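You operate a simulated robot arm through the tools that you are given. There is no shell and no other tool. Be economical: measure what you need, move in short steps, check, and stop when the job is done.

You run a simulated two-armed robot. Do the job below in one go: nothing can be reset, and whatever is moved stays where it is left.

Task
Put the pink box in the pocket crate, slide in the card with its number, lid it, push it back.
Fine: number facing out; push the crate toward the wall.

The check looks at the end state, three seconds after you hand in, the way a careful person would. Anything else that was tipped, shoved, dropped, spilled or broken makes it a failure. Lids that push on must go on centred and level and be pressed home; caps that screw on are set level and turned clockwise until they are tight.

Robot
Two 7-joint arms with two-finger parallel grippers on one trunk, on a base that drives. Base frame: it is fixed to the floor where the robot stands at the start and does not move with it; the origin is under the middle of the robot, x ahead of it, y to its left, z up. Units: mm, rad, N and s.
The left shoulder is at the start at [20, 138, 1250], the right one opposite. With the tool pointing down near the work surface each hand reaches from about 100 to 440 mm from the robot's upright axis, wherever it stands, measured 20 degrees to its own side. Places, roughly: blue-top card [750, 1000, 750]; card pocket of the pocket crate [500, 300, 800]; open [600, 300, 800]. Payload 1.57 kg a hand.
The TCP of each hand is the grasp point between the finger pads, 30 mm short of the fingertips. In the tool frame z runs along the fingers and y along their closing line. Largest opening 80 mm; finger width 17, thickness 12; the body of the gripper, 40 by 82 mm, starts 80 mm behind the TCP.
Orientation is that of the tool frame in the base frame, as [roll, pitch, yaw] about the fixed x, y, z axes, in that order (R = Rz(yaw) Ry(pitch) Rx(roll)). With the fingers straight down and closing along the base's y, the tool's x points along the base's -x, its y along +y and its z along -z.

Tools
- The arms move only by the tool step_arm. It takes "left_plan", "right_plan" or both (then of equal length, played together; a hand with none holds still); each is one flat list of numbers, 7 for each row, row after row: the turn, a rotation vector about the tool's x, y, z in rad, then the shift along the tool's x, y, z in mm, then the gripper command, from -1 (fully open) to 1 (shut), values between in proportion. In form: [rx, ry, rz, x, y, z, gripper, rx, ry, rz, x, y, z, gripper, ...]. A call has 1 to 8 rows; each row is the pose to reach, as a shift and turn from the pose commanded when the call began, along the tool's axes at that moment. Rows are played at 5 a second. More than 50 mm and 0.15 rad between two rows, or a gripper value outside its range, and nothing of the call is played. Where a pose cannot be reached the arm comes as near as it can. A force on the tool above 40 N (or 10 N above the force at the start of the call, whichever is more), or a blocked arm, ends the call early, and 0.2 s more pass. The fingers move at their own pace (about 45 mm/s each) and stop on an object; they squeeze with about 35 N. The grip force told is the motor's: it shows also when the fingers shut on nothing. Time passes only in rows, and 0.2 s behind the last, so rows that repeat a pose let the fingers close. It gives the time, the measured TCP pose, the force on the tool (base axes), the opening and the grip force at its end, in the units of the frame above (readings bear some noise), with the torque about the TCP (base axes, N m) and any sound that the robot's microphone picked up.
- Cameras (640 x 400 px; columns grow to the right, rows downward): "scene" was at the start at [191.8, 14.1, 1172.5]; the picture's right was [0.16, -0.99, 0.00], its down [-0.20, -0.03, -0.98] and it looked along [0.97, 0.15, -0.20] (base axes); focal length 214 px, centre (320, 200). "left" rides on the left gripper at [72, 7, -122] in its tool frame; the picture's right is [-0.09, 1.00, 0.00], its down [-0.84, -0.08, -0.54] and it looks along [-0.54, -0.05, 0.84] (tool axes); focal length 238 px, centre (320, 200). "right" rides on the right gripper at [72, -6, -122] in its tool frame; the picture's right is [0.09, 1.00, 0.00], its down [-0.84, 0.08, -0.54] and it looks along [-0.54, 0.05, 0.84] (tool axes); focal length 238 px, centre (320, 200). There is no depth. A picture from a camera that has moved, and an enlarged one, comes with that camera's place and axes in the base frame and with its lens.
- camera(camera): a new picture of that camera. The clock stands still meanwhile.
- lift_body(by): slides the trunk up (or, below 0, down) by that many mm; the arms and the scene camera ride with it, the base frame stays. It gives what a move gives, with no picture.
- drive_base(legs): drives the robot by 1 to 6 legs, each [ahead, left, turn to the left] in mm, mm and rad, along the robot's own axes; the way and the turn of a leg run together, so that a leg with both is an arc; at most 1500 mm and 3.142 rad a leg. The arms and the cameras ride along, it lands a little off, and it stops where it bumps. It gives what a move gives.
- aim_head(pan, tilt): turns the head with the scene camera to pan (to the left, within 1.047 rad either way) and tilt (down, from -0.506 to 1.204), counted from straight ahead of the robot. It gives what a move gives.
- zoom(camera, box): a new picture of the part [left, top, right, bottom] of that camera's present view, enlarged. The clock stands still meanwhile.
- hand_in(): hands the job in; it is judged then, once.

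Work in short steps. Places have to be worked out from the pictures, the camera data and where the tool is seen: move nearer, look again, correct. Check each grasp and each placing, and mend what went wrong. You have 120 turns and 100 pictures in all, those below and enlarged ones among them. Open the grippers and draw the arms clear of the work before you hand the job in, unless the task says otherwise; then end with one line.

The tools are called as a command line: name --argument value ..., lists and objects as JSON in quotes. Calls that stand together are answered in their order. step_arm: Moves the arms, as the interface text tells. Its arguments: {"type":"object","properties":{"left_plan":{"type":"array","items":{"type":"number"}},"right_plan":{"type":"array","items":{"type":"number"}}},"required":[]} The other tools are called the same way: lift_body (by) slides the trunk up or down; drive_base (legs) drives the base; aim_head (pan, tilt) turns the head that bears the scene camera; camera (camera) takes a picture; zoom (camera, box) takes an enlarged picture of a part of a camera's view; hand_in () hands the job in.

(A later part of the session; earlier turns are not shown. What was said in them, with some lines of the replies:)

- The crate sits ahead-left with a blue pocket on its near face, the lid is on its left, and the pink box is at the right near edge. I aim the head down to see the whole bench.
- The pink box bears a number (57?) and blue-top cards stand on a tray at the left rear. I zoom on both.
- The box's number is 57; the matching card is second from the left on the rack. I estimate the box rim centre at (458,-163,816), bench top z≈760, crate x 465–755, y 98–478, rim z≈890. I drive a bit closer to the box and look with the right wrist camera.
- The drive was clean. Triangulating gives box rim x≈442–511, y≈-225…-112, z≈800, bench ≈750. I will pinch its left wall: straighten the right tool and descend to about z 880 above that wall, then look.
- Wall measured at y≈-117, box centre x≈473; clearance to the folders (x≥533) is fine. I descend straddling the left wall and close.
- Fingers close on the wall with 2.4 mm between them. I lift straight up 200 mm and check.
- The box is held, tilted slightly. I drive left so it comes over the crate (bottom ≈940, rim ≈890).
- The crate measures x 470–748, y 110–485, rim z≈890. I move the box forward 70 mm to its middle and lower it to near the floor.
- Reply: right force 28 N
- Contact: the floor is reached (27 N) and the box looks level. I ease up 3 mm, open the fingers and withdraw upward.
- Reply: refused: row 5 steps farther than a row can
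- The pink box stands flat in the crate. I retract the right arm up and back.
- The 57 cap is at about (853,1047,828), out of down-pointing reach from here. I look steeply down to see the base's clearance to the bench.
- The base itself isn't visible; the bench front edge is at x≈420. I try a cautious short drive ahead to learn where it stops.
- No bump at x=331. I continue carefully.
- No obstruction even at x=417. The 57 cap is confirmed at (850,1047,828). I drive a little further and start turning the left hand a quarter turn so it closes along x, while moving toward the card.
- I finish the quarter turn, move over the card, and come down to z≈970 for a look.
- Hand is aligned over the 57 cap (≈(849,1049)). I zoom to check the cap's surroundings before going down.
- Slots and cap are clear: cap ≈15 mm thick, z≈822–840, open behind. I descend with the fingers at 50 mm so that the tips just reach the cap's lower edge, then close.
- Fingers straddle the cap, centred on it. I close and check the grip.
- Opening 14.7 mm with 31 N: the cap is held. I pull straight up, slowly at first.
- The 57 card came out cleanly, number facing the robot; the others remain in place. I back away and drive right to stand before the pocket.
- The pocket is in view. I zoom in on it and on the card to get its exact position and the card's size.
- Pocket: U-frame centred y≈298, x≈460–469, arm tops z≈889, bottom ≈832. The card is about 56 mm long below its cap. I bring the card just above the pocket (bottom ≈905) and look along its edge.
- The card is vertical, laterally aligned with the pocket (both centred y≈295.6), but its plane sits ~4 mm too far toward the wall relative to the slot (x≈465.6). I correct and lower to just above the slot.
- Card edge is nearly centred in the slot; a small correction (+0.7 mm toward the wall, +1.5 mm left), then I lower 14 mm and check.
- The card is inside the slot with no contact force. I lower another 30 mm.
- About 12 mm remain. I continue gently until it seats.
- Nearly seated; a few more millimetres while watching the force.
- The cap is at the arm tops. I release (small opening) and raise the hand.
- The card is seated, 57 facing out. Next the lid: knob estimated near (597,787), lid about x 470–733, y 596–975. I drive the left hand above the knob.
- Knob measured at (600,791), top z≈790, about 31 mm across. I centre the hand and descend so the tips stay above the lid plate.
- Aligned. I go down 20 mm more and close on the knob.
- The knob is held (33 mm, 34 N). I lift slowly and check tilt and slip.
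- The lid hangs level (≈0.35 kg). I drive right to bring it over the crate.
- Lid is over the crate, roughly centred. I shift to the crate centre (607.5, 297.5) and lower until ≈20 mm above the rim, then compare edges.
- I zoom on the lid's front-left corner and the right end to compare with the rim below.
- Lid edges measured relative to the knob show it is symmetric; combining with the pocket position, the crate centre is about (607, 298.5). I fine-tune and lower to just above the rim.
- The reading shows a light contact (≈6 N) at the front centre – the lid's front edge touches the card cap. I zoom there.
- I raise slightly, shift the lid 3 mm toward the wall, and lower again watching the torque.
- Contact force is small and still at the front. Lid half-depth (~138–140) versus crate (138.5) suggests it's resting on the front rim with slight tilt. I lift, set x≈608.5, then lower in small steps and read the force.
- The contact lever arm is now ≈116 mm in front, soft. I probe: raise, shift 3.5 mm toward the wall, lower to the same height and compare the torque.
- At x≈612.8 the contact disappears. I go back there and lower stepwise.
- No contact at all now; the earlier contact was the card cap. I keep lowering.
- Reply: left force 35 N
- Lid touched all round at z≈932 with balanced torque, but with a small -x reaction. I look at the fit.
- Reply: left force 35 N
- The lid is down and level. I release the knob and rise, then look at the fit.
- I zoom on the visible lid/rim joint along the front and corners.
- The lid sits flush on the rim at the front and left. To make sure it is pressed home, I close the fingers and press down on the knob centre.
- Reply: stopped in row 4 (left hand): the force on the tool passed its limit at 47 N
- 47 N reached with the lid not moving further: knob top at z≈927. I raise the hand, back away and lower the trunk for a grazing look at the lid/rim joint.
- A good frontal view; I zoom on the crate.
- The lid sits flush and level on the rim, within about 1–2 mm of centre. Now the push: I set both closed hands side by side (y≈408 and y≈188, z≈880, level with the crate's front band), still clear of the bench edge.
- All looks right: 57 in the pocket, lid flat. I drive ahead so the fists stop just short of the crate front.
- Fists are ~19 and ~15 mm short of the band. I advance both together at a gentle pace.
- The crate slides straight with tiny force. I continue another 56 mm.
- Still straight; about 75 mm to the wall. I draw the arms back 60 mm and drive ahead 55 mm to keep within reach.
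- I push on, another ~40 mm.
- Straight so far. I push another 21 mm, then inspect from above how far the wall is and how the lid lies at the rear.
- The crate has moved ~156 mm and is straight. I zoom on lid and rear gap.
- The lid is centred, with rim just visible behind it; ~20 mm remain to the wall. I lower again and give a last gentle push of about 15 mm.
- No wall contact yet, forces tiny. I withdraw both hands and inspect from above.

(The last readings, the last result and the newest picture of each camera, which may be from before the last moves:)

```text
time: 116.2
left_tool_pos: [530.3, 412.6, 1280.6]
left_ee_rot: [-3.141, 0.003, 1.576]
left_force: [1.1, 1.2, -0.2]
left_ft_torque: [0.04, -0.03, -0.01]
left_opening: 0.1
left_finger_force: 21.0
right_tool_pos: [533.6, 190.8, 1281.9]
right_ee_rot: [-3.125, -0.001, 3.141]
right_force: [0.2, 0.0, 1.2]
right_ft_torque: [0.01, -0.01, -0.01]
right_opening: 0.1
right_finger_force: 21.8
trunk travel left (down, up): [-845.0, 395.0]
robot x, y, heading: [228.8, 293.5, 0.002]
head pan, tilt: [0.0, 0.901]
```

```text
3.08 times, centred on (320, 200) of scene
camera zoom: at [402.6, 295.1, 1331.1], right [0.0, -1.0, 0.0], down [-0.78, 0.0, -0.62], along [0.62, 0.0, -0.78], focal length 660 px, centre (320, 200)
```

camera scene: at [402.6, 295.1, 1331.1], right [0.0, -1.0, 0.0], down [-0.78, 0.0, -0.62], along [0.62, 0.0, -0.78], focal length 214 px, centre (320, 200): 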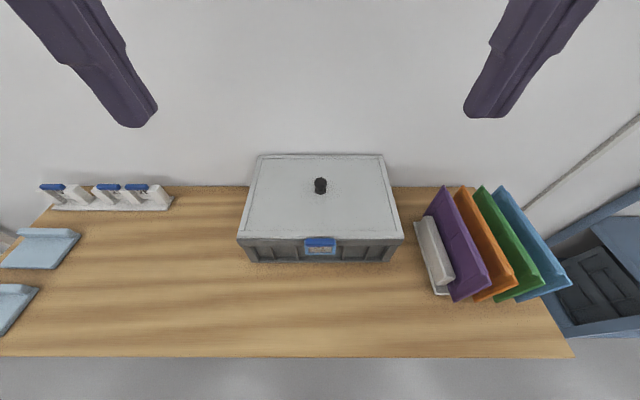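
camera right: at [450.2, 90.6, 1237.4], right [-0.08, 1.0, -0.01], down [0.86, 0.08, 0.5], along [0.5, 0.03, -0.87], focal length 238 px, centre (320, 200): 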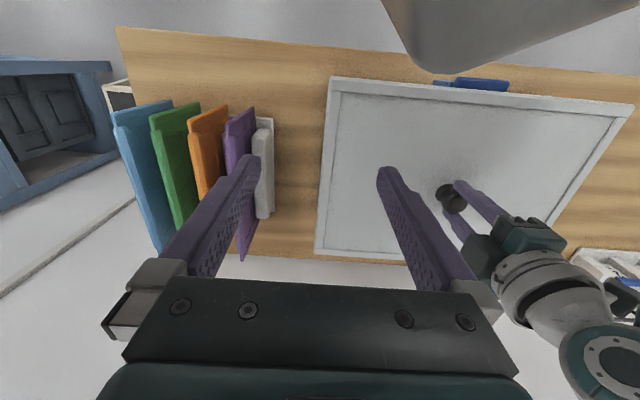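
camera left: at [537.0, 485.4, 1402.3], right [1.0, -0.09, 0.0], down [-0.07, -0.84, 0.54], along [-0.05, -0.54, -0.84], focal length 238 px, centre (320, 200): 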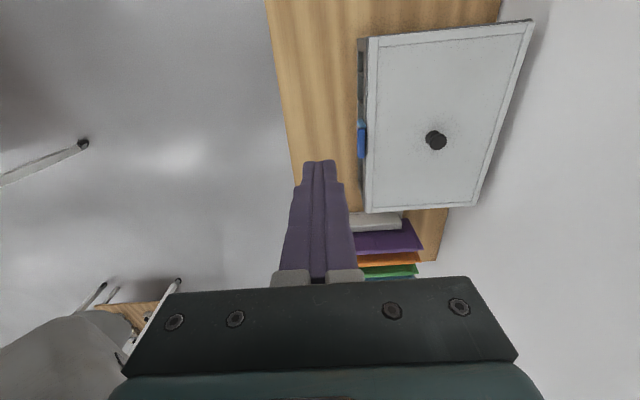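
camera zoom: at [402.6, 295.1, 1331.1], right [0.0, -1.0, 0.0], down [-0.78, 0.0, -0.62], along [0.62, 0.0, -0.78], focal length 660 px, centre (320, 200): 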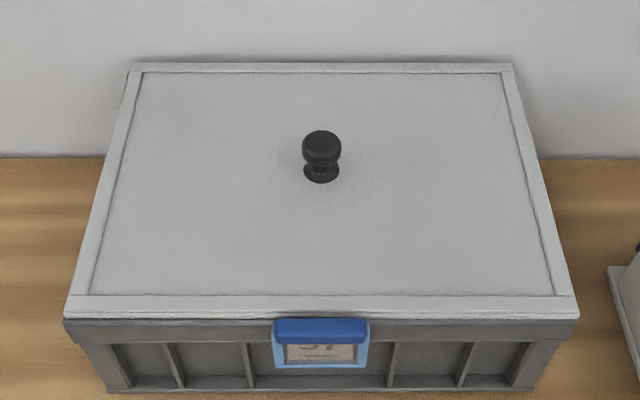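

Everything is in place: lid square, 57 card out front, crate back near the wall, other items undisturbed. I open the grippers and back away.

step_arm --left_plan '[0, 0, 0, 0, 0, 0, -1, 0, 0, 0, 0, 0, 0, -1, 0, 0, 0, 0, 0, 0, -1, 0, 0, 0, 0, 0, 0, -1, 0, 0, 0, 0, 0, 0, -1]' --right_plan '[0, 0, 0, 0, 0, 0, -1, 0, 0, 0, 0, 0, 0, -1, 0, 0, 0, 0, 0, 0, -1, 0, 0, 0, 0, 0, 0, -1, 0, 0, 0, 0, 0, 0, -1]'

drive_base --legs '[[-300, 0, 0]]'

lift_body --by -350

aim_head --pan 0.0 --tilt 0.25

zoom --camera "scene" --box '[210, 150, 430, 290]'

```text
time: 117.4
left_tool_pos: [530.7, 412.7, 1281.5]
left_ee_rot: [3.141, 0.004, 1.576]
left_force: [0.3, 0.1, -0.4]
left_ft_torque: [0.03, -0.01, -0.02]
left_opening: 80.3
left_finger_force: 0.0
right_tool_pos: [535.3, 189.2, 1283.3]
right_ee_rot: [-3.126, -0.001, 3.141]
right_force: [0.0, -0.1, -0.1]
right_ft_torque: [0.0, -0.03, -0.01]
right_opening: 80.0
right_finger_force: 0.3
trunk travel left (down, up): [-845.0, 395.0]
robot x, y, heading: [228.1, 295.6, 0.004]
head pan, tilt: [0.0, 0.901]
```

```text
time: 119.4
left_tool_pos: [231.0, 411.3, 1281.5]
left_ee_rot: [-3.141, 0.004, 1.578]
left_force: [0.3, -0.7, -0.7]
left_ft_torque: [-0.03, 0.01, 0.02]
left_opening: 80.1
left_finger_force: 0.1
right_tool_pos: [234.2, 189.9, 1282.3]
right_ee_rot: [-3.126, 0.0, -3.139]
right_force: [-0.8, -0.2, 0.3]
right_ft_torque: [0.02, 0.01, 0.02]
right_opening: 80.2
right_finger_force: 0.1
trunk travel left (down, up): [-845.0, 395.0]
robot x, y, heading: [-73.1, 295.7, 0.007]
head pan, tilt: [0.0, 0.901]
```

```text
time: 122.8
left_tool_pos: [230.0, 410.6, 931.9]
left_ee_rot: [3.139, 0.004, 1.577]
left_force: [0.2, 0.0, 0.2]
left_ft_torque: [0.0, -0.01, 0.03]
left_opening: 79.9
left_finger_force: 0.1
right_tool_pos: [236.0, 189.6, 932.7]
right_ee_rot: [-3.126, 0.0, 3.141]
right_force: [-0.4, -0.6, 0.1]
right_ft_torque: [0.02, -0.02, 0.01]
right_opening: 80.0
right_finger_force: 0.0
trunk travel left (down, up): [-495.0, 745.0]
robot x, y, heading: [-73.6, 294.1, 0.008]
head pan, tilt: [0.0, 0.901]
```

```text
time: 123.9
left_tool_pos: [230.2, 410.7, 932.1]
left_ee_rot: [3.141, 0.003, 1.578]
left_force: [0.2, -0.3, -0.2]
left_ft_torque: [0.01, -0.03, 0.02]
left_opening: 79.9
left_finger_force: 0.0
right_tool_pos: [236.0, 188.9, 932.3]
right_ee_rot: [-3.125, 0.0, -3.141]
right_force: [0.1, -0.1, 0.5]
right_ft_torque: [0.01, -0.01, 0.0]
right_opening: 80.2
right_finger_force: 0.0
trunk travel left (down, up): [-495.0, 745.0]
robot x, y, heading: [-72.1, 292.1, 0.001]
head pan, tilt: [0.0, 0.25]
```

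```text
2.86 times, centred on (320, 220) of scene
camera zoom: at [120.5, 294.1, 1038.1], right [0.01, -1.0, 0.0], down [-0.25, 0.0, -0.97], along [0.97, 0.01, -0.25], focal length 613 px, centre (320, 143)
```

zoom: 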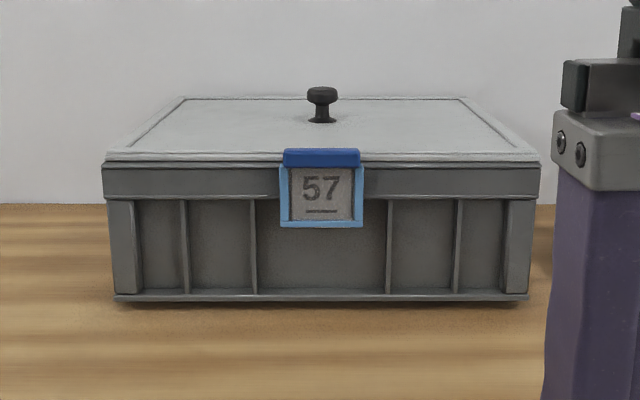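

The final view confirms the lid is flat and centred, card 57 faces out, and the crate is straight and pushed back. I hand in.

hand_in

```text
The job is handed in.
```

The pink box (number 57) is in the crate with card 57 facing out of the pocket. The lid is on level, 1–2 mm off centre, pressed to 47 N. The crate is pushed back about 170 mm, straight, stopping an estimated 5–15 mm short of the wall.
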